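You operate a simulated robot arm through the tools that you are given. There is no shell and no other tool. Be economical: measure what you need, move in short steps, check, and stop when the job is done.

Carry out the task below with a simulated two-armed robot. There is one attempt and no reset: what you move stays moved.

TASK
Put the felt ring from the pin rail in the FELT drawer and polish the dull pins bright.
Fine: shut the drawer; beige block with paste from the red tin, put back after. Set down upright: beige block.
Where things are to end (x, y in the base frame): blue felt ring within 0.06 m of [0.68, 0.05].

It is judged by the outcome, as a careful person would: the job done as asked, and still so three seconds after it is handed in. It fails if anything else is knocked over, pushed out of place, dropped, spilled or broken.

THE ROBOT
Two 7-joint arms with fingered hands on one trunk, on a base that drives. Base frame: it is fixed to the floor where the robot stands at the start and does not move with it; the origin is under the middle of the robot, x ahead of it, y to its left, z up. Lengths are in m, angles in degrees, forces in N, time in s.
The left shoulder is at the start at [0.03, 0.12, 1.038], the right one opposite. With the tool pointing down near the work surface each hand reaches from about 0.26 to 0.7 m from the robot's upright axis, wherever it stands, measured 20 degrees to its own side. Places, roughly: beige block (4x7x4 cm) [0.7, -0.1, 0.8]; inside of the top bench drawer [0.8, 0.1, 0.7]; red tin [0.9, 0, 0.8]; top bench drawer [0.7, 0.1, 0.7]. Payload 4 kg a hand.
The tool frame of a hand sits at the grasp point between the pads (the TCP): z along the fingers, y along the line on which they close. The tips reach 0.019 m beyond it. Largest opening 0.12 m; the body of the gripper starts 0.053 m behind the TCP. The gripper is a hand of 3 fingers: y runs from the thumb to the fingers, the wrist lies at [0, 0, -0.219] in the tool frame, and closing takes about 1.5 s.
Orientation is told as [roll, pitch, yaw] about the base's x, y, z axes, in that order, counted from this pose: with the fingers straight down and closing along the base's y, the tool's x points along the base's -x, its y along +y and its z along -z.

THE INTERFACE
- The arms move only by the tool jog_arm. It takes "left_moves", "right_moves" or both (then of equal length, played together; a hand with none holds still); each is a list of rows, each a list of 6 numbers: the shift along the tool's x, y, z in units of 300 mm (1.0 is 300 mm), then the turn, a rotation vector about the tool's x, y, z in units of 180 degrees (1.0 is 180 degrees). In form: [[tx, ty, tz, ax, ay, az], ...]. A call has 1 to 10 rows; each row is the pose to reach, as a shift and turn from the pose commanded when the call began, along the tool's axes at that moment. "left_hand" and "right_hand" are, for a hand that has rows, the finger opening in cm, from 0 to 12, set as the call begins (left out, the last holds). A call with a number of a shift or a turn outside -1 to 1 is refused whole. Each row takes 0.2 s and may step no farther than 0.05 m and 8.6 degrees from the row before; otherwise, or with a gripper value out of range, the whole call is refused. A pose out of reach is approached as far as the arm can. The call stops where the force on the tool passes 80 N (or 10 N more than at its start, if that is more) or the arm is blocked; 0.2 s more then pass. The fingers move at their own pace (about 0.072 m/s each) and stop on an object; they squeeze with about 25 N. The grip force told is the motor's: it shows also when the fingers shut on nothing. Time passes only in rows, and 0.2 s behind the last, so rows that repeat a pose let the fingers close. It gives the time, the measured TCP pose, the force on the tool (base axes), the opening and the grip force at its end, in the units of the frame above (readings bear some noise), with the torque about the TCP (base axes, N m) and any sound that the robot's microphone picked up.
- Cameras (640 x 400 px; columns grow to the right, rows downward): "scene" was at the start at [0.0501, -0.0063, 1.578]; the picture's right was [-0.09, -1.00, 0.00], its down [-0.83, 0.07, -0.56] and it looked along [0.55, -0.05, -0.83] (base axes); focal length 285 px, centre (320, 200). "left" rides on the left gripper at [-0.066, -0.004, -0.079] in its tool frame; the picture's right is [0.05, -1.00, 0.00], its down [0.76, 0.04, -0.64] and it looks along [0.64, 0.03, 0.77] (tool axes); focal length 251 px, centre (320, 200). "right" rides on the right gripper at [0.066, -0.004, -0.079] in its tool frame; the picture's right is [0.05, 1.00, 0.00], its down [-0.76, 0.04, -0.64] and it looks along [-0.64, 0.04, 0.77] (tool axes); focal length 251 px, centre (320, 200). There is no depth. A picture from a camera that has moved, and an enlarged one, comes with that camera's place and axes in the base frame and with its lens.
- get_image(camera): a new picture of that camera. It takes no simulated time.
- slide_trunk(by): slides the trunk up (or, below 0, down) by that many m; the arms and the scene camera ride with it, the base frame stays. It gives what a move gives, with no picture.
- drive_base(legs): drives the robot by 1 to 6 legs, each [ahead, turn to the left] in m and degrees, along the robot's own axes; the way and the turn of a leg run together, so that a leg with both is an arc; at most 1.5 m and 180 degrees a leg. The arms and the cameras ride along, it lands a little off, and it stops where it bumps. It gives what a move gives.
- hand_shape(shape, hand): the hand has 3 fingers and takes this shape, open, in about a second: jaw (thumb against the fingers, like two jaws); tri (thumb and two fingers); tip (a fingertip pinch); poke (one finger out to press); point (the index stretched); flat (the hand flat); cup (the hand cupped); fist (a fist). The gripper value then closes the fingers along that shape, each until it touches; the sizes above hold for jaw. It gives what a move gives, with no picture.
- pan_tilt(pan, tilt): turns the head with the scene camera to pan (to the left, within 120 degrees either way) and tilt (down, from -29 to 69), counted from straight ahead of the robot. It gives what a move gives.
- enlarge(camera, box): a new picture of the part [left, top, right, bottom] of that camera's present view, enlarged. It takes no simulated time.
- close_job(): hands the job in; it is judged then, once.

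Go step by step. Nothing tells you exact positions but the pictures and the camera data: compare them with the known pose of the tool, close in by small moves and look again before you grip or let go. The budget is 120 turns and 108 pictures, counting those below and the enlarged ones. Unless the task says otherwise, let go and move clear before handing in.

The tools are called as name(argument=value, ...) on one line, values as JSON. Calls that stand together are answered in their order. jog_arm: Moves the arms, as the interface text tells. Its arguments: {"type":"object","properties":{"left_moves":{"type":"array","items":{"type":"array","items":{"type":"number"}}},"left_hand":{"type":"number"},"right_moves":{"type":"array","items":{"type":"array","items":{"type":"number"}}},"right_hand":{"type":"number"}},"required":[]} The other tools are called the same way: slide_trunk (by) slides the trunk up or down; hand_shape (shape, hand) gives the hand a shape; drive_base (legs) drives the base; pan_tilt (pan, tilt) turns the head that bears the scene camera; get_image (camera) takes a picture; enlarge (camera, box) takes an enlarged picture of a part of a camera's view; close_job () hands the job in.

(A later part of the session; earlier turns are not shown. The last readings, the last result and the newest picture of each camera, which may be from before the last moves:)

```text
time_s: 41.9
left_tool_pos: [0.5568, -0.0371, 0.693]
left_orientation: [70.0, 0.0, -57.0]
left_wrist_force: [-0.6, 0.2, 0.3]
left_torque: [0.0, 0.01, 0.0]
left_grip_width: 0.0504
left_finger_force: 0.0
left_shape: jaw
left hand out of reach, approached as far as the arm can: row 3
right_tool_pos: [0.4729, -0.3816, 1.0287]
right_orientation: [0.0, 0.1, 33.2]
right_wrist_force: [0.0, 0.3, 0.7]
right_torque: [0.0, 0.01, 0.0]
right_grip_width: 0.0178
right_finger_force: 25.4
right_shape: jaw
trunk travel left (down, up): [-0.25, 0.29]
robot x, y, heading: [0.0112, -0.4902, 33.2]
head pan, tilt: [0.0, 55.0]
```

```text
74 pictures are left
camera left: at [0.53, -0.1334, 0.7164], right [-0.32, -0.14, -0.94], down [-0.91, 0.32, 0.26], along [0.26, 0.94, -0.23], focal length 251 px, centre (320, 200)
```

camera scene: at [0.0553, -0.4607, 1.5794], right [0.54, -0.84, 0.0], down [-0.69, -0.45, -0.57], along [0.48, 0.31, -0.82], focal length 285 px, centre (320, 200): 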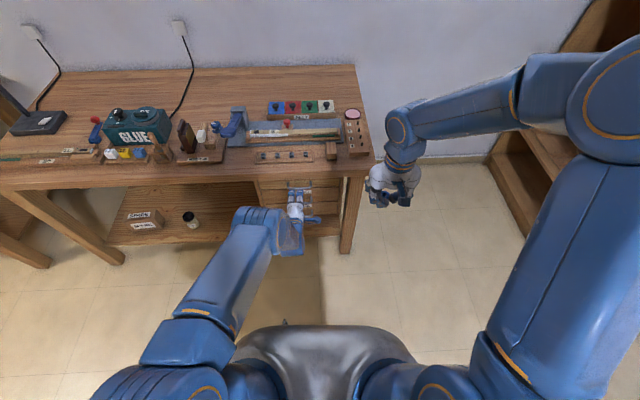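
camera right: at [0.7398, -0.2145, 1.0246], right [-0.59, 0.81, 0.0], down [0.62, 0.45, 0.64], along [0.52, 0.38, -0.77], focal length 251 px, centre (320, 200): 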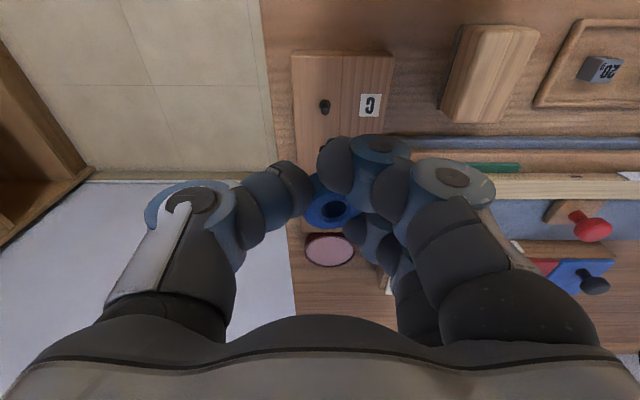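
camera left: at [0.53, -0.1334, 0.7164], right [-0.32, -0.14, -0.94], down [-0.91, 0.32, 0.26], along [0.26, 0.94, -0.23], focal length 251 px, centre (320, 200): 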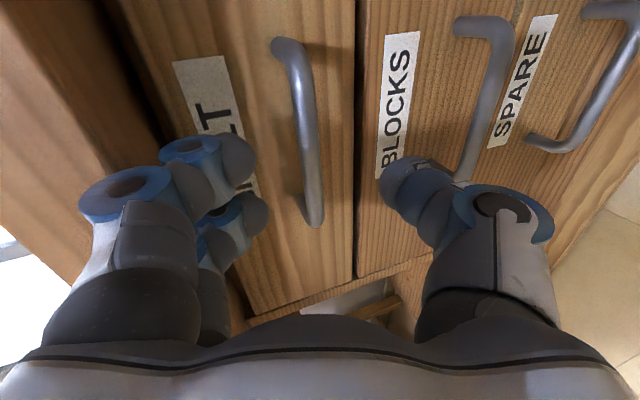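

The arm is at its reach, so I close the last 3–4 cm by driving forward.

drive_base(legs=[[0.036, 0]])

get_image(camera="left")

```text
time_s: 42.7
left_tool_pos: [0.5857, -0.0186, 0.6922]
left_orientation: [69.8, 0.0, -57.0]
left_wrist_force: [-22.2, -14.6, -4.5]
left_torque: [0.57, -0.84, 0.08]
left_grip_width: 0.0476
left_finger_force: 0.0
left_shape: jaw
right_tool_pos: [0.502, -0.3628, 1.0297]
right_orientation: [0.0, 0.1, 33.2]
right_wrist_force: [-0.4, -0.4, 0.0]
right_torque: [-0.02, 0.01, -0.01]
right_grip_width: 0.0176
right_finger_force: 24.9
right_shape: jaw
trunk travel left (down, up): [-0.25, 0.29]
robot x, y, heading: [0.043, -0.4717, 33.0]
head pan, tilt: [0.0, 55.0]
```

```text
73 pictures are left
camera left: at [0.5583, -0.1153, 0.7157], right [-0.32, -0.14, -0.94], down [-0.91, 0.32, 0.26], along [0.26, 0.94, -0.23], focal length 251 px, centre (320, 200)
```

left: 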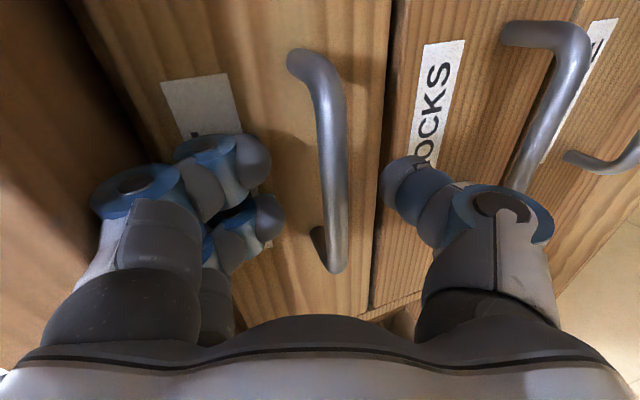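

Fingertips touch the drawer face and the bar lies between the fingers. I ease back slightly and close on the bar.

jog_arm(left_moves=[[0, 0, -0.015, 0, 0, 0], [0, 0, -0.015, 0, 0, 0], [0, 0, -0.015, 0, 0, 0], [0, 0, -0.015, 0, 0, 0], [0, 0, -0.015, 0, 0, 0], [0, 0, -0.015, 0, 0, 0]], left_hand=0)

get_image(camera="left")

```text
time_s: 44.1
left_tool_pos: [0.5809, -0.0222, 0.6874]
left_orientation: [69.1, 0.0, -57.1]
left_wrist_force: [-10.8, -4.5, -22.7]
left_torque: [-0.04, 0.06, 0.03]
left_grip_width: 0.0032
left_finger_force: 25.1
left_shape: jaw
right_tool_pos: [0.504, -0.3609, 1.0291]
right_orientation: [0.0, 0.2, 33.1]
right_wrist_force: [0.0, 0.0, 0.0]
right_torque: [0.05, -0.03, 0.0]
right_grip_width: 0.0177
right_finger_force: 24.3
right_shape: jaw
trunk travel left (down, up): [-0.25, 0.29]
robot x, y, heading: [0.0436, -0.4704, 33.0]
head pan, tilt: [0.0, 55.0]
```

```text
72 pictures are left
camera left: at [0.5536, -0.118, 0.7116], right [-0.33, -0.15, -0.93], down [-0.91, 0.32, 0.27], along [0.26, 0.93, -0.24], focal length 251 px, centre (320, 200)
```

left: 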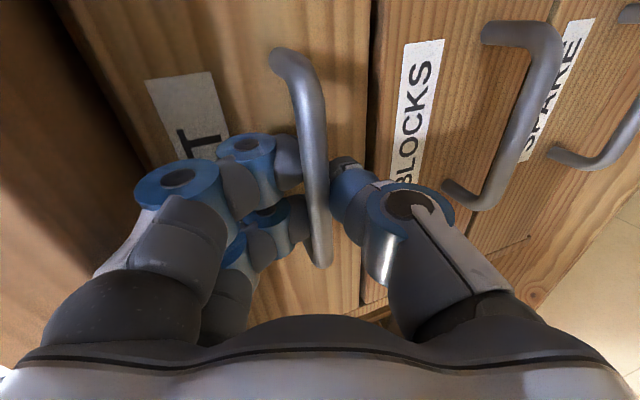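

The bar is in the grip. I pull the drawer straight out about 18 cm.

jog_arm(left_moves=[[0, -0.03, -0.055, 0, 0, 0], [0, -0.05, -0.12, 0, 0, 0], [0, -0.075, -0.185, 0, 0, 0], [0, -0.1, -0.25, 0, 0, 0], [0, -0.122, -0.31, 0, 0, 0], [0, -0.145, -0.375, 0, 0, 0], [0, -0.168, -0.44, 0, 0, 0], [0, -0.191, -0.5, 0, 0, 0], [0, -0.215, -0.564, 0, 0, 0]])

get_image(camera="scene")

get_image(camera="left")

```text
time_s: 46.1
left_tool_pos: [0.4334, -0.1219, 0.6879]
left_orientation: [69.1, -0.1, -57.3]
left_wrist_force: [17.1, -22.8, -27.3]
left_torque: [-0.08, -0.1, 0.0]
left_grip_width: 0.0021
left_finger_force: 24.9
left_shape: jaw
right_tool_pos: [0.506, -0.3619, 1.0285]
right_orientation: [0.1, 0.3, 33.3]
right_wrist_force: [-0.4, 0.2, 0.3]
right_torque: [0.01, -0.01, -0.02]
right_grip_width: 0.0177
right_finger_force: 24.3
right_shape: jaw
trunk travel left (down, up): [-0.25, 0.29]
robot x, y, heading: [0.0416, -0.4689, 33.0]
head pan, tilt: [0.0, 55.0]
```

```text
71 pictures are left
camera scene: at [0.0894, -0.4418, 1.5792], right [0.54, -0.84, 0.0], down [-0.69, -0.45, -0.57], along [0.48, 0.31, -0.82], focal length 285 px, centre (320, 200)
```

scene: 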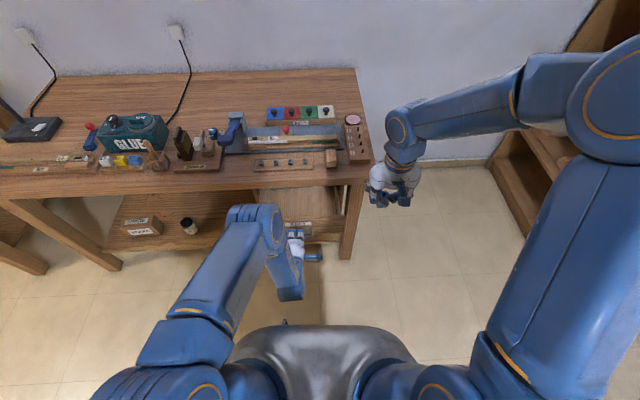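

```text
70 pictures are left
camera left: at [0.4056, -0.2176, 0.7127], right [-0.33, -0.15, -0.93], down [-0.91, 0.33, 0.27], along [0.27, 0.93, -0.24], focal length 251 px, centre (320, 200)
```

left: 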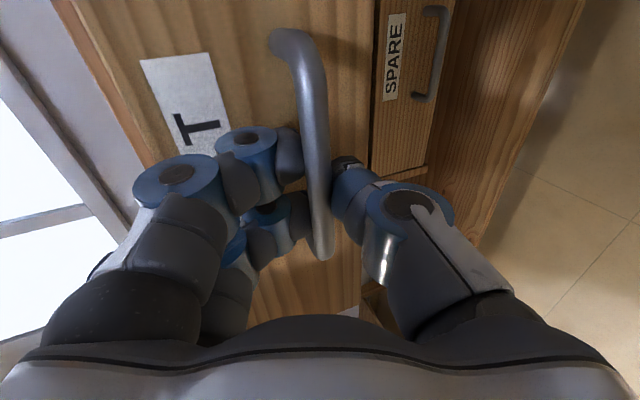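

The drawer is out 0.178 m. I look into it to place the ring.

enlarge(camera="scene", box=[230, 170, 370, 260])

get_image(camera="right")

```text
4.44 times, centred on (300, 215) of scene
camera zoom: at [0.0894, -0.4418, 1.5792], right [0.54, -0.84, 0.0], down [-0.69, -0.45, -0.57], along [0.48, 0.31, -0.82], focal length 1266 px, centre (409, 133)
```

zoom: 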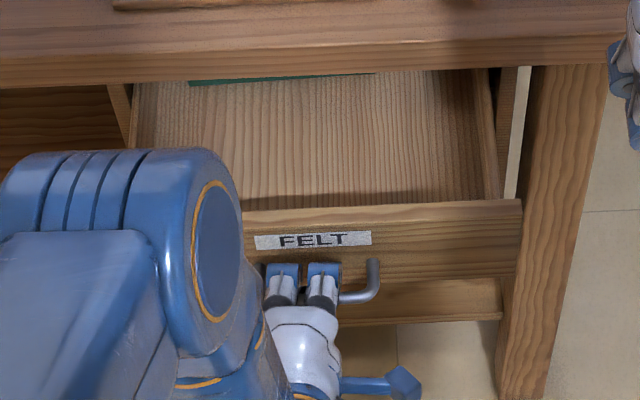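

```text
68 pictures are left
camera right: at [0.4531, -0.4019, 1.1064], right [-0.59, 0.81, 0.0], down [0.62, 0.45, 0.64], along [0.52, 0.38, -0.77], focal length 251 px, centre (320, 200)
```

right: 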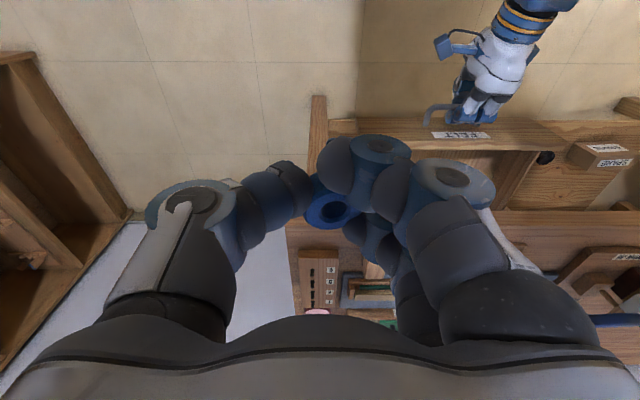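

Opened target for the ring is about local (0.64, 0.085); I aim for (0.615, 0.065) to stay clear of the bench lip. I carry the ring forward, then left above the open drawer.

jog_arm(right_moves=[[-0.14, 0, 0.05, 0, 0, 0], [-0.28, 0.02, 0.1, 0, 0, 0], [-0.42, 0.06, 0.15, 0, 0, 0], [-0.53, 0.15, 0.2, 0, 0, 0], [-0.558, 0.3, 0.25, 0, 0, 0], [-0.558, 0.45, 0.3, 0, 0, 0], [-0.558, 0.6, 0.35, 0, 0, 0], [-0.558, 0.72, 0.4, 0, 0, 0], [-0.558, 0.76, 0.43, 0, 0, 0]])

get_image(camera="scene")

get_image(camera="right")

```text
time_s: 48.1
left_tool_pos: [0.4329, -0.12, 0.6892]
left_orientation: [69.3, 0.0, -57.2]
left_wrist_force: [16.8, -20.8, -26.4]
left_torque: [-0.1, -0.03, 0.01]
left_grip_width: 0.002
left_finger_force: 25.3
left_shape: jaw
right_tool_pos: [0.5207, -0.0782, 0.8983]
right_orientation: [0.1, 0.2, 33.2]
right_wrist_force: [0.0, -0.3, -0.2]
right_torque: [0.02, 0.0, 0.03]
right_grip_width: 0.0174
right_finger_force: 24.5
right_shape: jaw
trunk travel left (down, up): [-0.25, 0.29]
robot x, y, heading: [0.0399, -0.4697, 33.4]
head pan, tilt: [0.0, 55.0]
```

```text
67 pictures are left
camera scene: at [0.0896, -0.4413, 1.5793], right [0.54, -0.84, 0.0], down [-0.69, -0.45, -0.57], along [0.48, 0.31, -0.82], focal length 285 px, centre (320, 200)
```

scene: 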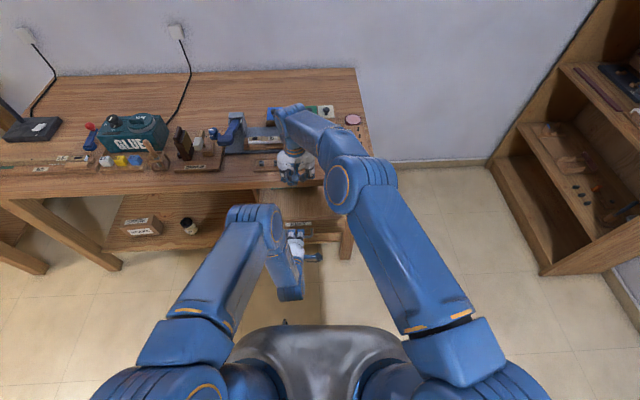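

```text
66 pictures are left
camera right: at [0.4678, -0.119, 0.9772], right [-0.59, 0.81, 0.0], down [0.62, 0.45, 0.64], along [0.52, 0.38, -0.77], focal length 251 px, centre (320, 200)
```

right: 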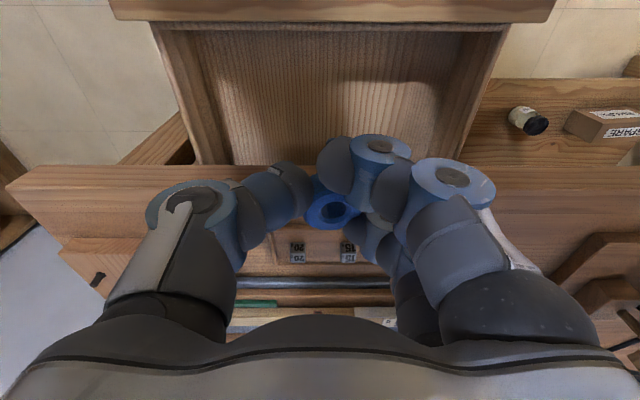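

Above the drawer, about 3 cm from nominal target. I lower straight down, watching force.

jog_arm(right_moves=[[0.01, 0, 0.13, 0, 0, 0], [0.02, 0, 0.26, 0, 0, 0], [0.02, 0, 0.39, 0, 0, 0], [0.02, 0, 0.5, 0, 0, 0], [0.02, 0, 0.6, 0, 0, 0], [0.02, 0, 0.66, 0, 0, 0]])

get_image(camera="right")

```text
time_s: 49.5
left_tool_pos: [0.4275, -0.1251, 0.6889]
left_orientation: [68.9, 0.0, -57.3]
left_wrist_force: [4.9, -27.2, -32.8]
left_torque: [-0.15, -0.06, 0.04]
left_grip_width: 0.0024
left_finger_force: 25.2
left_shape: jaw
right_tool_pos: [0.4925, -0.0995, 0.7309]
right_orientation: [0.6, -1.5, 32.9]
right_wrist_force: [5.3, 12.4, 63.8]
right_torque: [0.15, 1.35, -0.3]
right_grip_width: 0.0189
right_finger_force: 24.7
right_shape: jaw
right hand out of reach, approached as far as the arm can: row 3, 4, 5, 6
trunk travel left (down, up): [-0.25, 0.29]
robot x, y, heading: [0.045, -0.4727, 33.1]
head pan, tilt: [0.0, 55.0]
```

```text
65 pictures are left
camera right: at [0.438, -0.1402, 0.8082], right [-0.59, 0.81, 0.01], down [0.61, 0.43, 0.66], along [0.53, 0.4, -0.75], focal length 251 px, centre (320, 200)
```

right: 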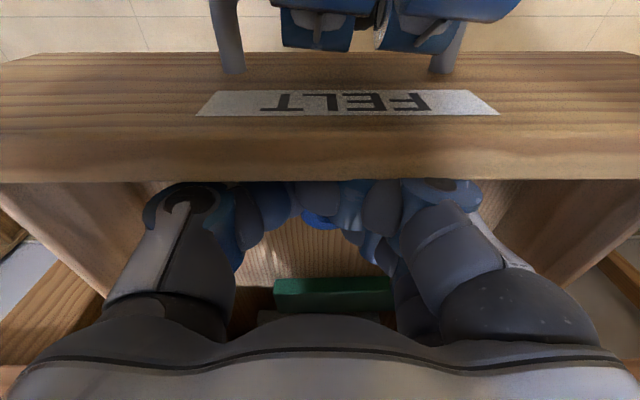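

The right arm ran out of reach low down and leaned on the drawer front. I raise it back off, and release the left hand so I can lower the trunk.

jog_arm(right_moves=[[0, 0, -0.1, 0, 0, 0], [0, 0, -0.2, 0, 0, 0], [0, 0, -0.35, 0, 0, 0], [0, 0, -0.5, 0, 0, 0], [0, 0, -0.65, 0, 0, 0]])

jog_arm(left_moves=[[0, 0, 0, 0, 0, 0], [0, 0, 0, 0, 0, 0], [0, 0, 0, 0, 0, 0], [0, 0, 0, 0, 0, 0], [0, -0.02, -0.05, 0, 0, 0], [0, -0.04, -0.13, 0, 0, 0], [0, -0.06, -0.2, 0, 0, 0]], left_hand=5.5)

get_image(camera="left")

get_image(camera="right")

```text
time_s: 50.7
left_tool_pos: [0.4307, -0.1172, 0.6878]
left_orientation: [69.0, 0.0, -56.8]
left_wrist_force: [-7.4, 10.1, -36.0]
left_torque: [0.29, -0.34, -0.1]
left_grip_width: 0.0018
left_finger_force: 25.2
left_shape: jaw
right_tool_pos: [0.4909, -0.1024, 0.9103]
right_orientation: [-0.1, 0.3, 33.3]
right_wrist_force: [-0.8, 0.3, 0.3]
right_torque: [-0.02, 0.0, -0.02]
right_grip_width: 0.0173
right_finger_force: 25.0
right_shape: jaw
trunk travel left (down, up): [-0.25, 0.29]
robot x, y, heading: [0.0416, -0.4664, 32.9]
head pan, tilt: [0.0, 55.0]
```

```text
time_s: 52.3
left_tool_pos: [0.3795, -0.1538, 0.6959]
left_orientation: [69.7, 0.0, -57.0]
left_wrist_force: [0.5, -0.7, 0.4]
left_torque: [-0.01, -0.03, -0.02]
left_grip_width: 0.0549
left_finger_force: 0.1
left_shape: jaw
right_tool_pos: [0.4912, -0.1052, 0.9126]
right_orientation: [0.0, 0.1, 33.2]
right_wrist_force: [-0.2, -0.2, -0.8]
right_torque: [-0.02, -0.02, 0.02]
right_grip_width: 0.0171
right_finger_force: 25.1
right_shape: jaw
trunk travel left (down, up): [-0.25, 0.29]
robot x, y, heading: [0.0417, -0.4672, 33.0]
head pan, tilt: [0.0, 55.0]
```

```text
64 pictures are left
camera left: at [0.3517, -0.2504, 0.7189], right [-0.32, -0.14, -0.94], down [-0.91, 0.32, 0.26], along [0.26, 0.94, -0.23], focal length 251 px, centre (320, 200)
```

left: 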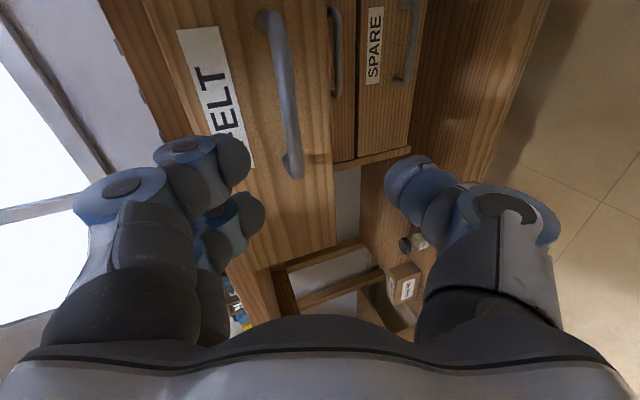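

```text
63 pictures are left
camera right: at [0.4379, -0.1447, 0.9907], right [-0.59, 0.81, 0.0], down [0.62, 0.45, 0.64], along [0.52, 0.38, -0.77], focal length 251 px, centre (320, 200)
```

right: 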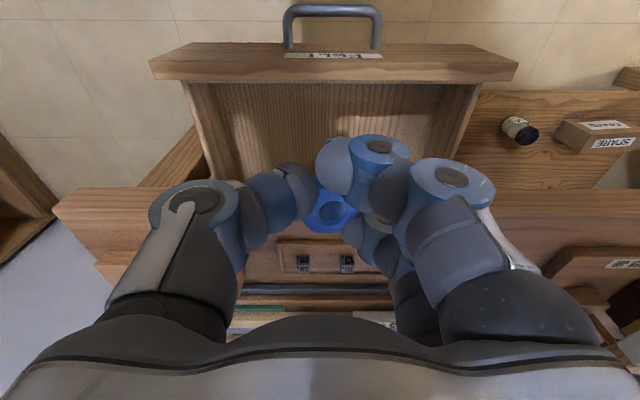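

Both hands are clear. I raise the left hand relative to the trunk, shift the right forward, then lower the trunk 0.15 m.

jog_arm(left_moves=[[0, 0.1, -0.06, 0, 0, 0], [0, 0.22, -0.12, 0, 0, 0], [0, 0.34, -0.18, 0, 0, 0], [0, 0.447, -0.234, 0, 0, 0]], right_moves=[[-0.04, 0.005, 0, 0, 0, 0], [-0.08, 0.01, 0, 0, 0, 0], [-0.12, 0.015, 0, 0, 0, 0], [-0.12, 0.015, 0, 0, 0, 0]])

slide_trunk(by=-0.13)

get_image(camera="right")

```text
time_s: 53.3
left_tool_pos: [0.3616, -0.1665, 0.8455]
left_orientation: [69.7, 0.0, -57.0]
left_wrist_force: [0.2, -0.2, -0.3]
left_torque: [0.0, 0.0, 0.01]
left_grip_width: 0.0547
left_finger_force: 0.0
left_shape: jaw
right_tool_pos: [0.5177, -0.0825, 0.9119]
right_orientation: [0.0, 0.0, 33.2]
right_wrist_force: [-0.7, 0.3, 0.4]
right_torque: [-0.03, 0.0, 0.0]
right_grip_width: 0.0172
right_finger_force: 24.8
right_shape: jaw
trunk travel left (down, up): [-0.25, 0.29]
robot x, y, heading: [0.0422, -0.4669, 33.1]
head pan, tilt: [0.0, 55.0]
```

```text
time_s: 54.9
left_tool_pos: [0.364, -0.1656, 0.7159]
left_orientation: [69.7, 0.0, -57.0]
left_wrist_force: [-0.3, 0.0, 0.1]
left_torque: [-0.06, 0.01, 0.01]
left_grip_width: 0.055
left_finger_force: 0.1
left_shape: jaw
right_tool_pos: [0.5171, -0.0819, 0.7835]
right_orientation: [0.0, 0.0, 33.2]
right_wrist_force: [-0.4, 0.2, -0.4]
right_torque: [0.0, -0.02, -0.04]
right_grip_width: 0.0174
right_finger_force: 25.0
right_shape: jaw
trunk travel left (down, up): [-0.12, 0.42]
robot x, y, heading: [0.0421, -0.4696, 32.9]
head pan, tilt: [0.0, 55.0]
```

```text
62 pictures are left
camera right: at [0.465, -0.1219, 0.8609], right [-0.59, 0.81, 0.0], down [0.62, 0.45, 0.64], along [0.52, 0.38, -0.77], focal length 251 px, centre (320, 200)
```

right: 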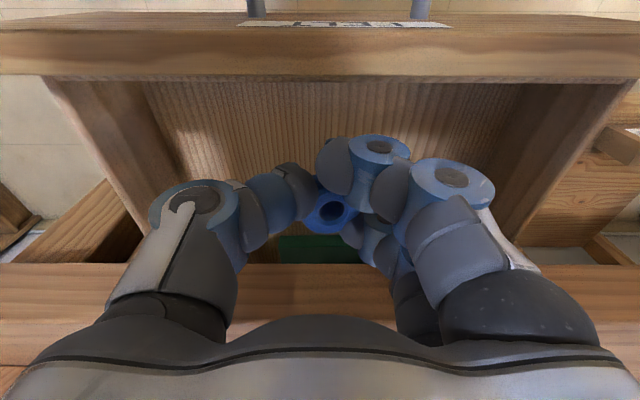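

Good view: the ring is above the drawer interior, between front and lip. I lower gently.

jog_arm(right_moves=[[0, 0, 0.08, 0, 0, 0], [0, 0, 0.16, 0, 0, 0], [0, 0, 0.24, 0, 0, 0], [0, 0, 0.3, 0, 0, 0]])

get_image(camera="right")

```text
time_s: 55.9
left_tool_pos: [0.3618, -0.1662, 0.7155]
left_orientation: [69.8, -0.1, -56.9]
left_wrist_force: [0.0, -0.3, -0.6]
left_torque: [0.0, 0.03, 0.04]
left_grip_width: 0.0545
left_finger_force: 0.2
left_shape: jaw
right_tool_pos: [0.5178, -0.0832, 0.6919]
right_orientation: [0.1, 0.1, 33.3]
right_wrist_force: [-0.1, 0.1, 1.2]
right_torque: [-0.01, 0.02, 0.0]
right_grip_width: 0.0172
right_finger_force: 25.1
right_shape: jaw
trunk travel left (down, up): [-0.12, 0.42]
robot x, y, heading: [0.0373, -0.4689, 32.9]
head pan, tilt: [0.0, 55.0]
```

```text
61 pictures are left
camera right: at [0.4643, -0.1227, 0.7706], right [-0.59, 0.81, 0.0], down [0.62, 0.45, 0.64], along [0.52, 0.38, -0.77], focal length 251 px, centre (320, 200)
```

right: 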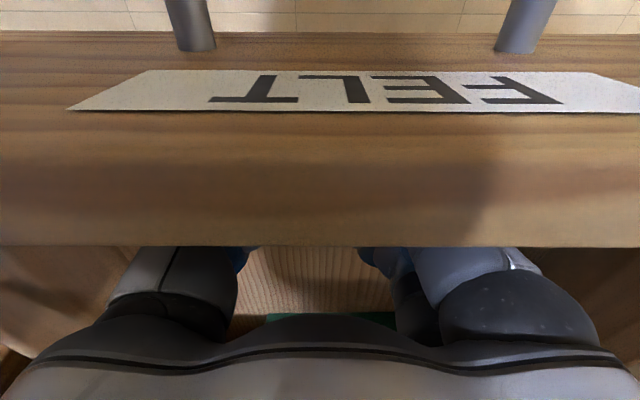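

No contact yet. A bit further down in small steps.

jog_arm(right_moves=[[0, 0, 0.02, 0, 0, 0], [0, 0, 0.04, 0, 0, 0], [0, 0, 0.06, 0, 0, 0]])

```text
time_s: 56.7
left_tool_pos: [0.3603, -0.1666, 0.7171]
left_orientation: [69.8, 0.1, -57.0]
left_wrist_force: [-0.2, 0.2, -0.8]
left_torque: [0.01, 0.0, 0.0]
left_grip_width: 0.0545
left_finger_force: 0.0
left_shape: jaw
right_tool_pos: [0.5136, -0.0832, 0.6807]
right_orientation: [0.2, -0.4, 33.2]
right_wrist_force: [-1.6, 3.7, 27.7]
right_torque: [0.6, -0.13, 0.12]
right_grip_width: 0.0194
right_finger_force: 25.2
right_shape: jaw
right hand out of reach, approached as far as the arm can: row 2, 3
trunk travel left (down, up): [-0.12, 0.42]
robot x, y, heading: [0.0418, -0.4716, 33.1]
head pan, tilt: [0.0, 55.0]
```

Contact at z 0.681 with little torque: the ring is on the drawer floor. I back off 2 mm and let go, then rise.

jog_arm(right_moves=[[0, 0, -0.02, 0, 0, 0], [0, 0, -0.02, 0, 0, 0], [0, 0, -0.02, 0, 0, 0], [0, 0, -0.02, 0, 0, 0], [0, 0, -0.02, 0, 0, 0]], right_hand=5)

jog_arm(right_moves=[[0, 0, -0.1, 0, 0, 0], [0, 0, -0.25, 0, 0, 0], [0, 0, -0.4, 0, 0, 0], [0, 0, -0.55, 0, 0, 0], [0, 0, -0.7, 0, 0, 0]])

get_image(camera="right")

```text
time_s: 57.9
left_tool_pos: [0.3606, -0.167, 0.7163]
left_orientation: [69.8, 0.0, -56.9]
left_wrist_force: [0.6, 0.2, 0.3]
left_torque: [0.0, 0.0, 0.04]
left_grip_width: 0.0547
left_finger_force: 0.1
left_shape: jaw
right_tool_pos: [0.5137, -0.0866, 0.6839]
right_orientation: [0.1, 0.0, 33.2]
right_wrist_force: [-1.7, 1.1, 23.0]
right_torque: [-0.16, -0.05, -0.04]
right_grip_width: 0.0462
right_finger_force: 0.1
right_shape: jaw
trunk travel left (down, up): [-0.12, 0.42]
robot x, y, heading: [0.0418, -0.4713, 32.8]
head pan, tilt: [0.0, 55.0]
```

```text
time_s: 59.1
left_tool_pos: [0.3632, -0.1663, 0.7149]
left_orientation: [69.7, 0.0, -57.0]
left_wrist_force: [-0.2, 0.6, 0.2]
left_torque: [0.0, -0.01, -0.02]
left_grip_width: 0.0546
left_finger_force: 0.1
left_shape: jaw
right_tool_pos: [0.512, -0.0861, 0.8931]
right_orientation: [0.0, 0.1, 33.2]
right_wrist_force: [-0.6, -0.7, 0.1]
right_torque: [-0.01, 0.02, 0.0]
right_grip_width: 0.0499
right_finger_force: 0.0
right_shape: jaw
trunk travel left (down, up): [-0.12, 0.42]
robot x, y, heading: [0.0413, -0.4683, 32.8]
head pan, tilt: [0.0, 55.0]
```

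```text
60 pictures are left
camera right: at [0.4598, -0.1253, 0.9712], right [-0.59, 0.81, 0.0], down [0.62, 0.45, 0.64], along [0.52, 0.38, -0.77], focal length 251 px, centre (320, 200)
```

right: 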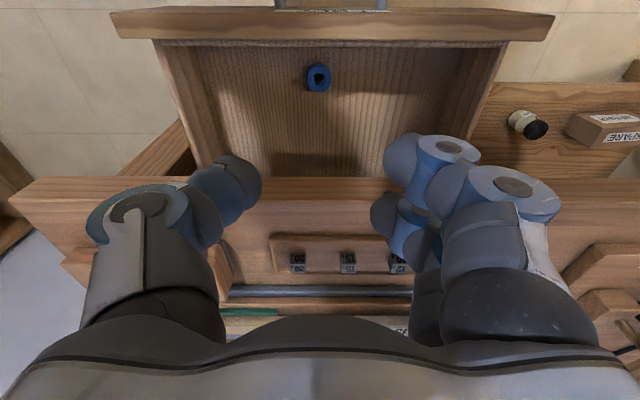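

The ring rests in the drawer (≈3 cm from nominal once shut). I clear the right hand and bring the left back to straddle the bar.

jog_arm(right_moves=[[0.05, -0.1, -0.1, 0, 0, 0], [0.1, -0.22, -0.2, 0, 0, 0], [0.15, -0.36, -0.25, 0, 0, 0], [0.2, -0.5, -0.3, 0, 0, 0]])

jog_arm(left_moves=[[0, -0.04, 0.05, 0, 0, 0], [0, -0.02, 0.15, 0, 0, 0], [0, 0.01, 0.24, 0, 0, 0], [0, 0.025, 0.29, 0, 0, 0]], left_hand=5)

get_image(camera="left")

```text
time_s: 60.1
left_tool_pos: [0.362, -0.1663, 0.7155]
left_orientation: [69.6, 0.0, -57.0]
left_wrist_force: [-0.3, -0.3, -0.2]
left_torque: [0.0, -0.02, 0.0]
left_grip_width: 0.0547
left_finger_force: 0.1
left_shape: jaw
right_tool_pos: [0.5457, -0.2429, 0.9838]
right_orientation: [0.0, 0.1, 33.1]
right_wrist_force: [-0.4, -0.5, 0.4]
right_torque: [0.01, -0.03, 0.0]
right_grip_width: 0.0501
right_finger_force: 0.2
right_shape: jaw
trunk travel left (down, up): [-0.12, 0.42]
robot x, y, heading: [0.0455, -0.4698, 32.8]
head pan, tilt: [0.0, 55.0]
```

```text
time_s: 61.1
left_tool_pos: [0.4347, -0.1189, 0.6921]
left_orientation: [69.7, 0.0, -57.1]
left_wrist_force: [-0.5, -0.8, 0.0]
left_torque: [-0.01, 0.0, 0.03]
left_grip_width: 0.0503
left_finger_force: 0.0
left_shape: jaw
right_tool_pos: [0.5456, -0.242, 0.983]
right_orientation: [0.0, 0.0, 33.2]
right_wrist_force: [0.0, 0.3, 0.5]
right_torque: [0.0, -0.02, 0.01]
right_grip_width: 0.0498
right_finger_force: 0.0
right_shape: jaw
trunk travel left (down, up): [-0.12, 0.42]
robot x, y, heading: [0.0406, -0.4718, 33.3]
head pan, tilt: [0.0, 55.0]
```

```text
59 pictures are left
camera left: at [0.4065, -0.2151, 0.7149], right [-0.32, -0.14, -0.94], down [-0.91, 0.32, 0.26], along [0.26, 0.94, -0.23], focal length 251 px, centre (320, 200)
```

left: 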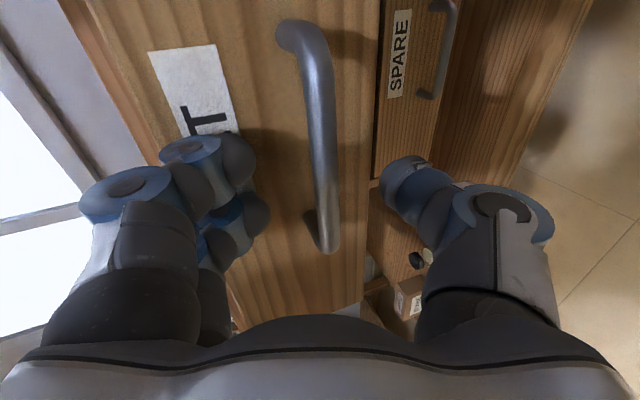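

The fingers straddle the bar again. I push the drawer shut.

jog_arm(left_moves=[[0, 0.025, 0.075, 0, 0, 0], [0, 0.05, 0.145, 0, 0, 0], [0, 0.075, 0.215, 0, 0, 0], [0, 0.1, 0.285, 0, 0, 0], [0, 0.125, 0.355, 0, 0, 0], [0, 0.15, 0.425, 0, 0, 0], [0, 0.175, 0.495, 0, 0, 0], [0, 0.198, 0.55, 0, 0, 0], [0, 0.21, 0.58, 0, 0, 0]], left_hand=3.5)

get_image(camera="left")

get_image(camera="scene")

```text
time_s: 63.1
left_tool_pos: [0.588, -0.0208, 0.6922]
left_orientation: [69.6, 0.0, -57.1]
left_wrist_force: [-16.8, -10.6, 7.7]
left_torque: [0.36, -0.51, 0.1]
left_grip_width: 0.0353
left_finger_force: 0.0
left_shape: jaw
right_tool_pos: [0.545, -0.2432, 0.9846]
right_orientation: [0.0, 0.1, 33.1]
right_wrist_force: [-0.9, 0.3, -0.8]
right_torque: [0.0, 0.01, 0.0]
right_grip_width: 0.05
right_finger_force: 0.0
right_shape: jaw
trunk travel left (down, up): [-0.12, 0.42]
robot x, y, heading: [0.0416, -0.4699, 33.0]
head pan, tilt: [0.0, 55.0]
```

```text
58 pictures are left
camera left: at [0.5603, -0.117, 0.7158], right [-0.32, -0.14, -0.94], down [-0.91, 0.32, 0.26], along [0.26, 0.94, -0.23], focal length 251 px, centre (320, 200)
```

left: 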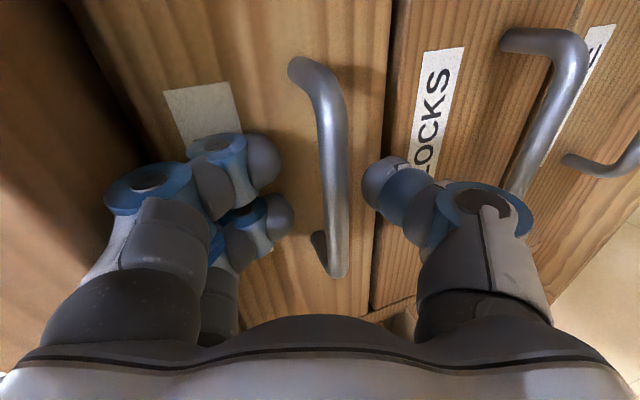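

```text
57 pictures are left
camera scene: at [0.0834, -0.4427, 1.4496], right [0.54, -0.84, 0.0], down [-0.69, -0.45, -0.57], along [0.48, 0.31, -0.82], focal length 285 px, centre (320, 200)
```

scene: 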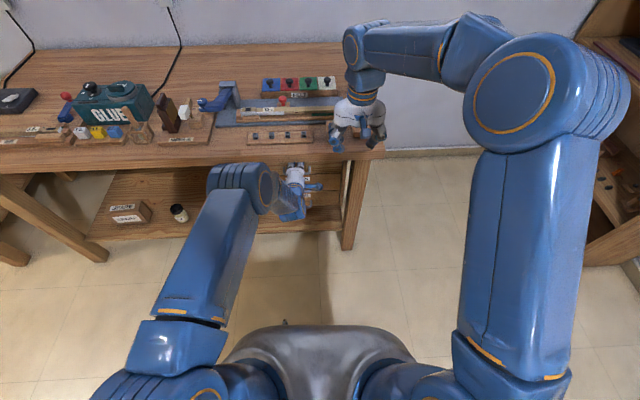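

The drawer is flush. I withdraw the left hand and raise it, then raise the trunk.

jog_arm(left_moves=[[0, -0.04, -0.1, 0, 0, 0], [0, -0.08, -0.22, 0, 0, 0], [0, -0.12, -0.34, 0, 0, 0], [0, -0.171, -0.47, 0, 0, 0], [0, 0.0, -0.53, 0, 0, 0], [0, 0.14, -0.58, 0, 0, 0], [0, 0.29, -0.635, 0, 0, 0], [0, 0.44, -0.69, 0, 0, 0], [0, 0.59, -0.745, 0, 0, 0], [0, 0.7, -0.79, 0, 0, 0]])

slide_trunk(by=0.13)

jog_arm(left_moves=[[0, 0, 0, 0.0232, 0.0232, -0.0332], [0, 0, 0, 0.0465, 0.0465, -0.0663], [0, 0, 0, 0.0697, 0.0697, -0.0995], [0, 0, 0, 0.0929, 0.0929, -0.1326], [0, 0, 0, 0.1162, 0.1162, -0.1658], [0, 0, 0, 0.1394, 0.1394, -0.1989], [0, 0, 0, 0.1626, 0.1626, -0.2321]])

jog_arm(left_moves=[[0, 0, 0, 0.0232, 0.0232, -0.0332], [0, 0, 0, 0.0465, 0.0465, -0.0663], [0, 0, 0, 0.0697, 0.0697, -0.0995], [0, 0, 0, 0.0929, 0.0929, -0.1326], [0, 0, 0, 0.1162, 0.1162, -0.1658], [0, 0, 0, 0.1394, 0.1394, -0.1989]])

get_image(camera="scene")

```text
refused: row 5 steps farther than a row can; nothing moved
```

```text
time_s: 63.8
left_tool_pos: [0.5734, -0.03, 0.6987]
left_orientation: [65.7, 0.1, -57.3]
left_wrist_force: [-1.9, -1.8, -27.3]
left_torque: [0.07, -0.17, -0.01]
left_grip_width: 0.0313
left_finger_force: 0.0
left_shape: jaw
right_tool_pos: [0.5452, -0.2427, 1.0172]
right_orientation: [-0.1, 0.0, 33.2]
right_wrist_force: [-0.3, -0.9, -0.1]
right_torque: [0.03, -0.05, 0.0]
right_grip_width: 0.0499
right_finger_force: 0.1
right_shape: jaw
trunk travel left (down, up): [-0.153, 0.387]
robot x, y, heading: [0.0425, -0.4736, 33.0]
head pan, tilt: [0.0, 55.0]
stopped: the force on the tool passed its limit at 87 N (the readings are from after the stop); the commanded pose is now the measured one
```

```text
time_s: 64.9
left_tool_pos: [0.5689, -0.0437, 0.6875]
left_orientation: [41.9, -10.7, -27.1]
left_wrist_force: [-7.3, -8.8, 2.8]
left_torque: [1.01, -0.5, -0.07]
left_grip_width: 0.0371
left_finger_force: 0.0
left_shape: jaw
right_tool_pos: [0.5465, -0.2423, 1.0178]
right_orientation: [0.0, 0.1, 33.2]
right_wrist_force: [0.0, 0.1, 0.1]
right_torque: [-0.01, -0.02, 0.04]
right_grip_width: 0.0498
right_finger_force: 0.1
right_shape: jaw
trunk travel left (down, up): [-0.153, 0.387]
robot x, y, heading: [0.0396, -0.4716, 33.0]
head pan, tilt: [0.0, 55.0]
stopped in row 5 (left hand): the force on the tool passed its limit at 85 N (the readings are from after the stop); the commanded pose is now the measured one
```

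```text
time_s: 65.7
left_tool_pos: [0.5628, -0.0571, 0.6879]
left_orientation: [27.2, -9.1, -9.9]
left_wrist_force: [-39.6, -24.8, 36.8]
left_torque: [3.38, -3.91, -2.13]
left_grip_width: 0.0465
left_finger_force: 0.1
left_shape: jaw
right_tool_pos: [0.5396, -0.2461, 1.0199]
right_orientation: [-0.1, -0.4, 33.1]
right_wrist_force: [0.1, 0.1, -0.3]
right_torque: [0.0, -0.01, 0.01]
right_grip_width: 0.0497
right_finger_force: 0.0
right_shape: jaw
trunk travel left (down, up): [-0.153, 0.387]
robot x, y, heading: [0.0412, -0.4688, 32.9]
head pan, tilt: [0.0, 55.0]
stopped in row 3 (left hand): the force on the tool passed its limit at 91 N (the readings are from after the stop); the commanded pose is now the measured one
```

```text
56 pictures are left
camera scene: at [0.0759, -0.4461, 1.4837], right [0.54, -0.84, 0.0], down [-0.68, -0.44, -0.58], along [0.49, 0.31, -0.81], focal length 285 px, centre (320, 200)
```

scene: 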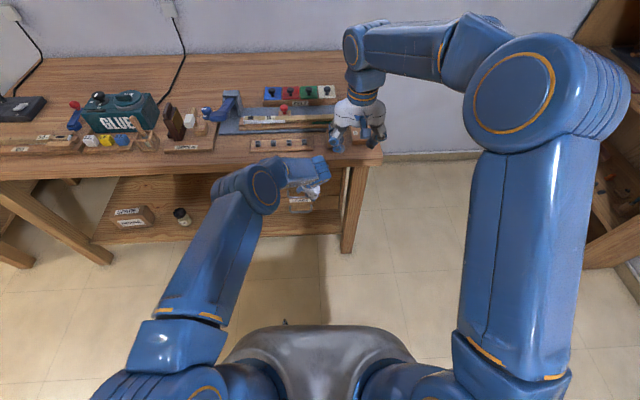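

A refused row let the following moves twist the left hand at the handle. I inspect before extracting it.

get_image(camera="left")

enlarge(camera="scene", box=[200, 110, 400, 235])

```text
55 pictures are left
camera left: at [0.6095, -0.1056, 0.7646], right [-0.13, -0.88, -0.46], down [-0.88, -0.11, 0.46], along [-0.46, 0.47, -0.76], focal length 251 px, centre (320, 200)
```

left: 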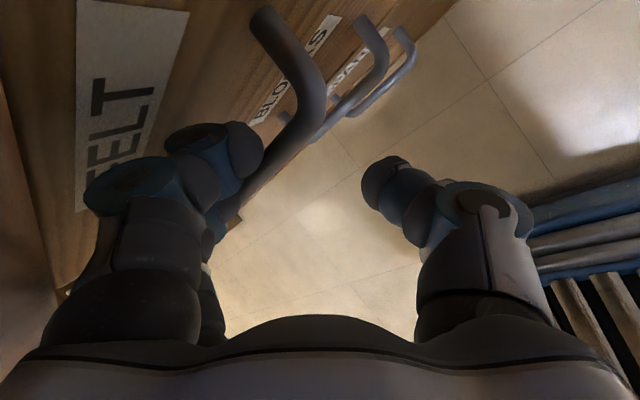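

```text
3.20 times, centred on (300, 172) of scene
camera zoom: at [0.0759, -0.4461, 1.4837], right [0.54, -0.84, 0.0], down [-0.68, -0.44, -0.58], along [0.49, 0.31, -0.81], focal length 911 px, centre (384, 288)
```

zoom: 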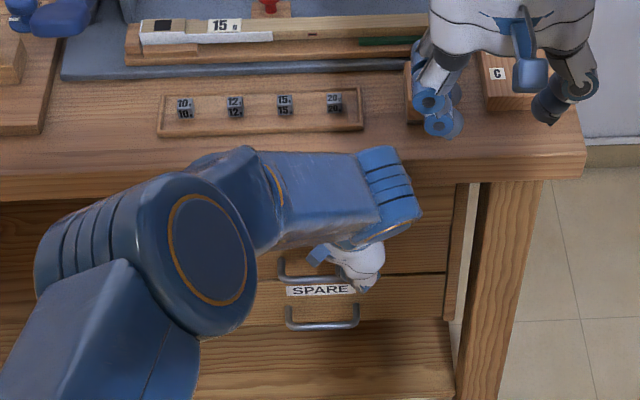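

The two fingers sit behind the bar with the thumb in front, tool pointing mostly down. I withdraw along the tool's own axis so the fingers slide out.

jog_arm(left_moves=[[0, 0, -0.04, 0, 0, 0], [0, 0, -0.08, 0, 0, 0], [0, 0, -0.13, 0, 0, 0], [0, 0, -0.2, 0, 0, 0], [0, 0, -0.3, 0, 0, 0]])

get_image(camera="left")

```text
time_s: 66.9
left_tool_pos: [0.546, -0.0908, 0.7613]
left_orientation: [27.0, -9.0, -9.5]
left_wrist_force: [0.2, 1.0, -0.1]
left_torque: [-0.01, -0.01, 0.02]
left_grip_width: 0.0351
left_finger_force: 0.1
left_shape: jaw
right_tool_pos: [0.5461, -0.2427, 1.017]
right_orientation: [-0.1, 0.0, 33.1]
right_wrist_force: [0.2, -0.3, -0.4]
right_torque: [-0.01, -0.03, 0.02]
right_grip_width: 0.0497
right_finger_force: 0.0
right_shape: jaw
trunk travel left (down, up): [-0.153, 0.387]
robot x, y, heading: [0.0422, -0.4674, 32.9]
head pan, tilt: [0.0, 55.0]
```

```text
53 pictures are left
camera left: at [0.5941, -0.1386, 0.8387], right [-0.13, -0.88, -0.46], down [-0.88, -0.11, 0.46], along [-0.46, 0.46, -0.76], focal length 251 px, centre (320, 200)
```

left: 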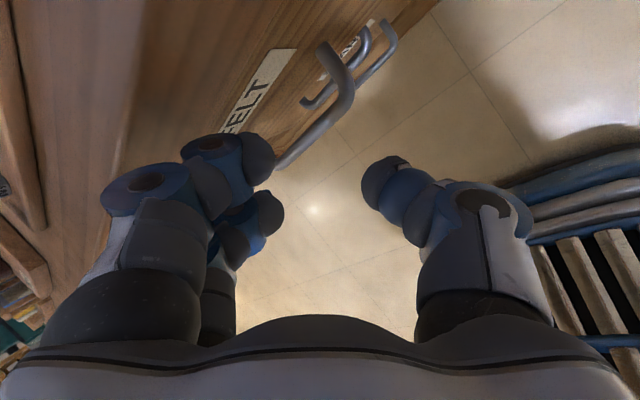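

Free now. I lift the left hand up and back.

jog_arm(left_moves=[[0.03, 0.0, -0.09, 0, 0, 0], [0.04, 0.02, -0.2, 0, 0, 0], [0.05, 0.06, -0.33, 0, 0, 0], [0.06, 0.1, -0.46, 0, 0, 0], [0.06, 0.14, -0.59, 0, 0, 0], [0.07, 0.18, -0.72, 0, 0, 0], [0.073, 0.227, -0.843, 0, 0, 0]])

enlarge(camera="scene", box=[200, 110, 400, 235])

```text
time_s: 68.5
left_tool_pos: [0.4783, -0.1368, 1.0123]
left_orientation: [27.0, -9.1, -9.6]
left_wrist_force: [-1.7, 11.6, 5.8]
left_torque: [-1.5, -0.48, 0.62]
left_grip_width: 0.0351
left_finger_force: 0.1
left_shape: jaw
right_tool_pos: [0.5457, -0.243, 1.0142]
right_orientation: [-0.2, 0.2, 32.9]
right_wrist_force: [0.9, -13.0, -6.3]
right_torque: [0.78, 0.01, 0.1]
right_grip_width: 0.0502
right_finger_force: 0.1
right_shape: jaw
trunk travel left (down, up): [-0.153, 0.387]
robot x, y, heading: [0.04, -0.4669, 32.9]
head pan, tilt: [0.0, 55.0]
```

```text
3.20 times, centred on (300, 172) of scene
camera zoom: at [0.0849, -0.4422, 1.4828], right [0.54, -0.84, 0.0], down [-0.69, -0.45, -0.57], along [0.48, 0.31, -0.82], focal length 911 px, centre (384, 288)
```

zoom: 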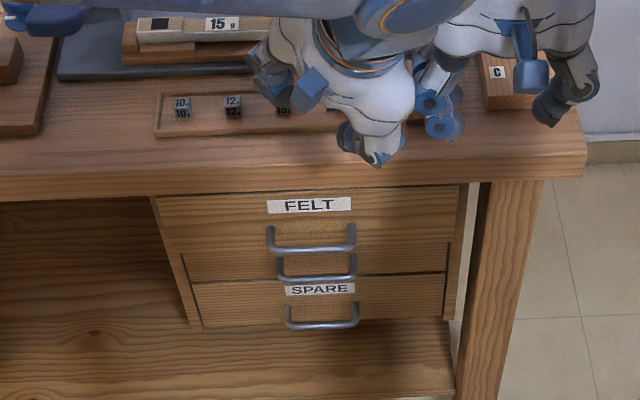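

The hands lightly touch and the drawer was drawn a little open. I separate the hands and turn the left one forward again to re-shut the drawer.

jog_arm(left_moves=[[0.08, 0.08, 0.03, 0, 0, 0], [0.16, 0.15, 0.057, 0, 0, 0], [0.23, 0.22, 0.083, 0, 0, 0]], right_moves=[[0, -0.1, 0, 0, 0, 0], [0, -0.2, -0.05, 0, 0, 0], [0.03, -0.3, -0.1, 0, 0, 0]])

```text
time_s: 69.3
left_tool_pos: [0.4206, -0.0559, 1.0045]
left_orientation: [27.0, -8.9, -9.7]
left_wrist_force: [0.2, -0.4, 0.6]
left_torque: [0.02, 0.0, -0.01]
left_grip_width: 0.0351
left_finger_force: 0.0
left_shape: jaw
right_tool_pos: [0.5855, -0.3241, 1.0469]
right_orientation: [0.0, 0.1, 33.2]
right_wrist_force: [0.1, 0.4, 0.6]
right_torque: [0.01, 0.01, 0.02]
right_grip_width: 0.0498
right_finger_force: 0.1
right_shape: jaw
trunk travel left (down, up): [-0.153, 0.387]
robot x, y, heading: [0.0408, -0.4714, 33.3]
head pan, tilt: [0.0, 55.0]
```

jog_arm(left_moves=[[0, 0, 0, -0.0255, -0.021, 0.0267], [0, 0, 0, -0.0509, -0.0421, 0.0534], [0, 0, 0, -0.0764, -0.0631, 0.0801], [0, 0, 0, -0.1018, -0.0842, 0.1068], [0, 0, 0, -0.1273, -0.1052, 0.1335], [0, 0, 0, -0.1527, -0.1262, 0.1602], [0, 0, 0, -0.1782, -0.1473, 0.1869], [0, 0, 0, -0.2036, -0.1683, 0.2136]])

enlarge(camera="scene", box=[200, 110, 400, 235])

```text
time_s: 71.1
left_tool_pos: [0.4202, -0.0541, 1.006]
left_orientation: [69.9, 0.0, -57.1]
left_wrist_force: [-0.1, 0.5, 0.4]
left_torque: [0.01, -0.01, 0.0]
left_grip_width: 0.0351
left_finger_force: 0.1
left_shape: jaw
right_tool_pos: [0.5868, -0.3229, 1.0462]
right_orientation: [0.1, 0.1, 33.1]
right_wrist_force: [0.1, 0.2, 0.1]
right_torque: [-0.02, -0.03, 0.02]
right_grip_width: 0.0496
right_finger_force: 0.1
right_shape: jaw
trunk travel left (down, up): [-0.153, 0.387]
robot x, y, heading: [0.0391, -0.472, 33.1]
head pan, tilt: [0.0, 55.0]
```

```text
3.20 times, centred on (300, 172) of scene
camera zoom: at [0.0854, -0.441, 1.4827], right [0.54, -0.84, 0.0], down [-0.69, -0.45, -0.57], along [0.48, 0.31, -0.82], focal length 911 px, centre (384, 288)
```

zoom: 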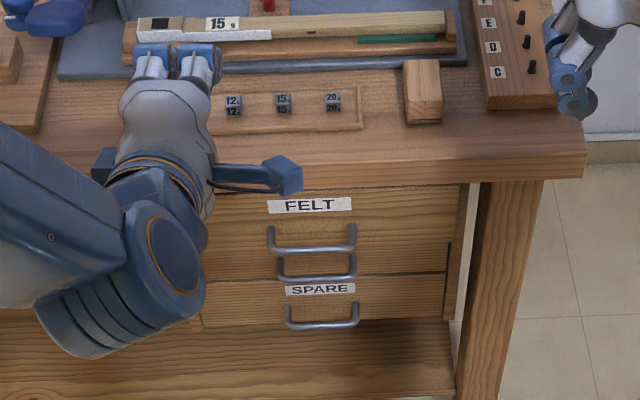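

Bench items are undisturbed; the drawer is about 4 cm open. I bring the left hand back down in front of the bar.

jog_arm(left_moves=[[-0.03, -0.135, 0.065, 0, 0, 0], [-0.06, -0.27, 0.131, 0, 0, 0], [-0.089, -0.406, 0.196, 0, 0, 0], [-0.119, -0.542, 0.262, 0, 0, 0], [-0.149, -0.677, 0.327, 0, 0, 0], [-0.178, -0.813, 0.393, 0, 0, 0], [-0.208, -0.948, 0.458, 0, 0, 0]], left_hand=5)

get_image(camera="left")

```text
time_s: 72.7
left_tool_pos: [0.4798, -0.0895, 0.6931]
left_orientation: [69.9, 0.1, -56.7]
left_wrist_force: [0.0, -0.4, 0.4]
left_torque: [0.0, 0.03, -0.01]
left_grip_width: 0.0498
left_finger_force: 0.1
left_shape: jaw
right_tool_pos: [0.5875, -0.3241, 1.044]
right_orientation: [0.0, 0.1, 33.0]
right_wrist_force: [0.8, -0.2, -0.7]
right_torque: [-0.03, -0.03, -0.02]
right_grip_width: 0.05
right_finger_force: 0.0
right_shape: jaw
trunk travel left (down, up): [-0.153, 0.387]
robot x, y, heading: [0.0423, -0.47, 32.8]
head pan, tilt: [0.0, 55.0]
```

```text
50 pictures are left
camera left: at [0.454, -0.1866, 0.716], right [-0.32, -0.14, -0.94], down [-0.91, 0.32, 0.26], along [0.26, 0.94, -0.23], focal length 251 px, centre (320, 200)
```

left: 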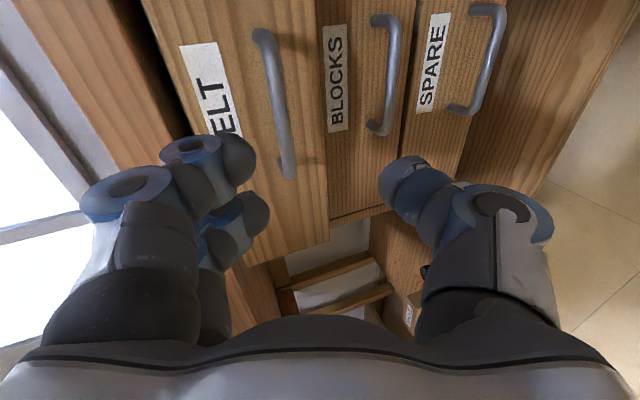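

Bar lies between the fingers' plane again. Push forward ~0.13 m.

jog_arm(left_moves=[[0, 0.025, 0.07, 0, 0, 0], [0, 0.05, 0.14, 0, 0, 0], [0, 0.075, 0.21, 0, 0, 0], [0, 0.1, 0.28, 0, 0, 0], [0, 0.125, 0.345, 0, 0, 0], [0, 0.144, 0.395, 0, 0, 0], [0, 0.15, 0.41, 0, 0, 0]])

get_image(camera="left")

```text
time_s: 74.3
left_tool_pos: [0.5882, -0.0215, 0.6915]
left_orientation: [69.7, 0.1, -57.0]
left_wrist_force: [-32.1, -21.8, 9.0]
left_torque: [0.75, -1.02, 0.08]
left_grip_width: 0.0485
left_finger_force: 0.1
left_shape: jaw
right_tool_pos: [0.5834, -0.3254, 1.0479]
right_orientation: [0.0, 0.0, 33.1]
right_wrist_force: [1.1, 0.3, -0.3]
right_torque: [0.02, 0.02, -0.01]
right_grip_width: 0.0495
right_finger_force: 0.0
right_shape: jaw
trunk travel left (down, up): [-0.153, 0.387]
robot x, y, heading: [0.0414, -0.4676, 32.8]
head pan, tilt: [0.0, 55.0]
```

```text
49 pictures are left
camera left: at [0.5606, -0.1174, 0.7147], right [-0.32, -0.14, -0.94], down [-0.91, 0.32, 0.26], along [0.26, 0.94, -0.23], focal length 251 px, centre (320, 200)
```

left: 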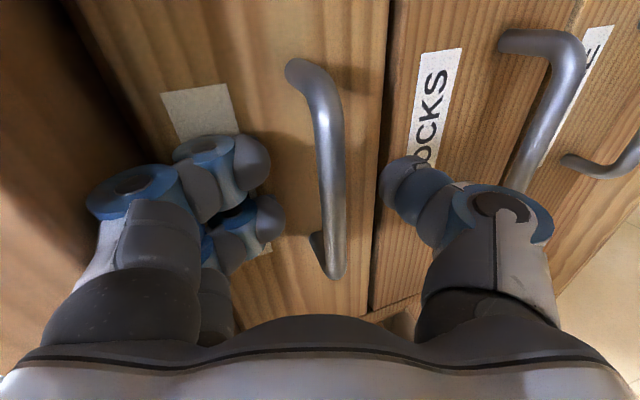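

Firmly shut (39 N against the stop). I withdraw straight back.

jog_arm(left_moves=[[0, -0.025, -0.07, 0, 0, 0], [0, -0.05, -0.14, 0, 0, 0], [0, -0.08, -0.22, 0, 0, 0], [0, -0.11, -0.31, 0, 0, 0], [0, -0.145, -0.4, 0, 0, 0], [0, -0.175, -0.48, 0, 0, 0]])

```text
time_s: 75.7
left_tool_pos: [0.4597, -0.1012, 0.6922]
left_orientation: [69.8, 0.0, -57.0]
left_wrist_force: [0.1, 0.3, -1.0]
left_torque: [-0.01, -0.02, 0.02]
left_grip_width: 0.0499
left_finger_force: 0.0
left_shape: jaw
right_tool_pos: [0.5865, -0.3242, 1.0455]
right_orientation: [0.0, 0.2, 32.9]
right_wrist_force: [0.1, 0.1, -0.4]
right_torque: [0.04, -0.02, 0.01]
right_grip_width: 0.0498
right_finger_force: 0.1
right_shape: jaw
trunk travel left (down, up): [-0.153, 0.387]
robot x, y, heading: [0.0446, -0.4687, 32.8]
head pan, tilt: [0.0, 55.0]
```

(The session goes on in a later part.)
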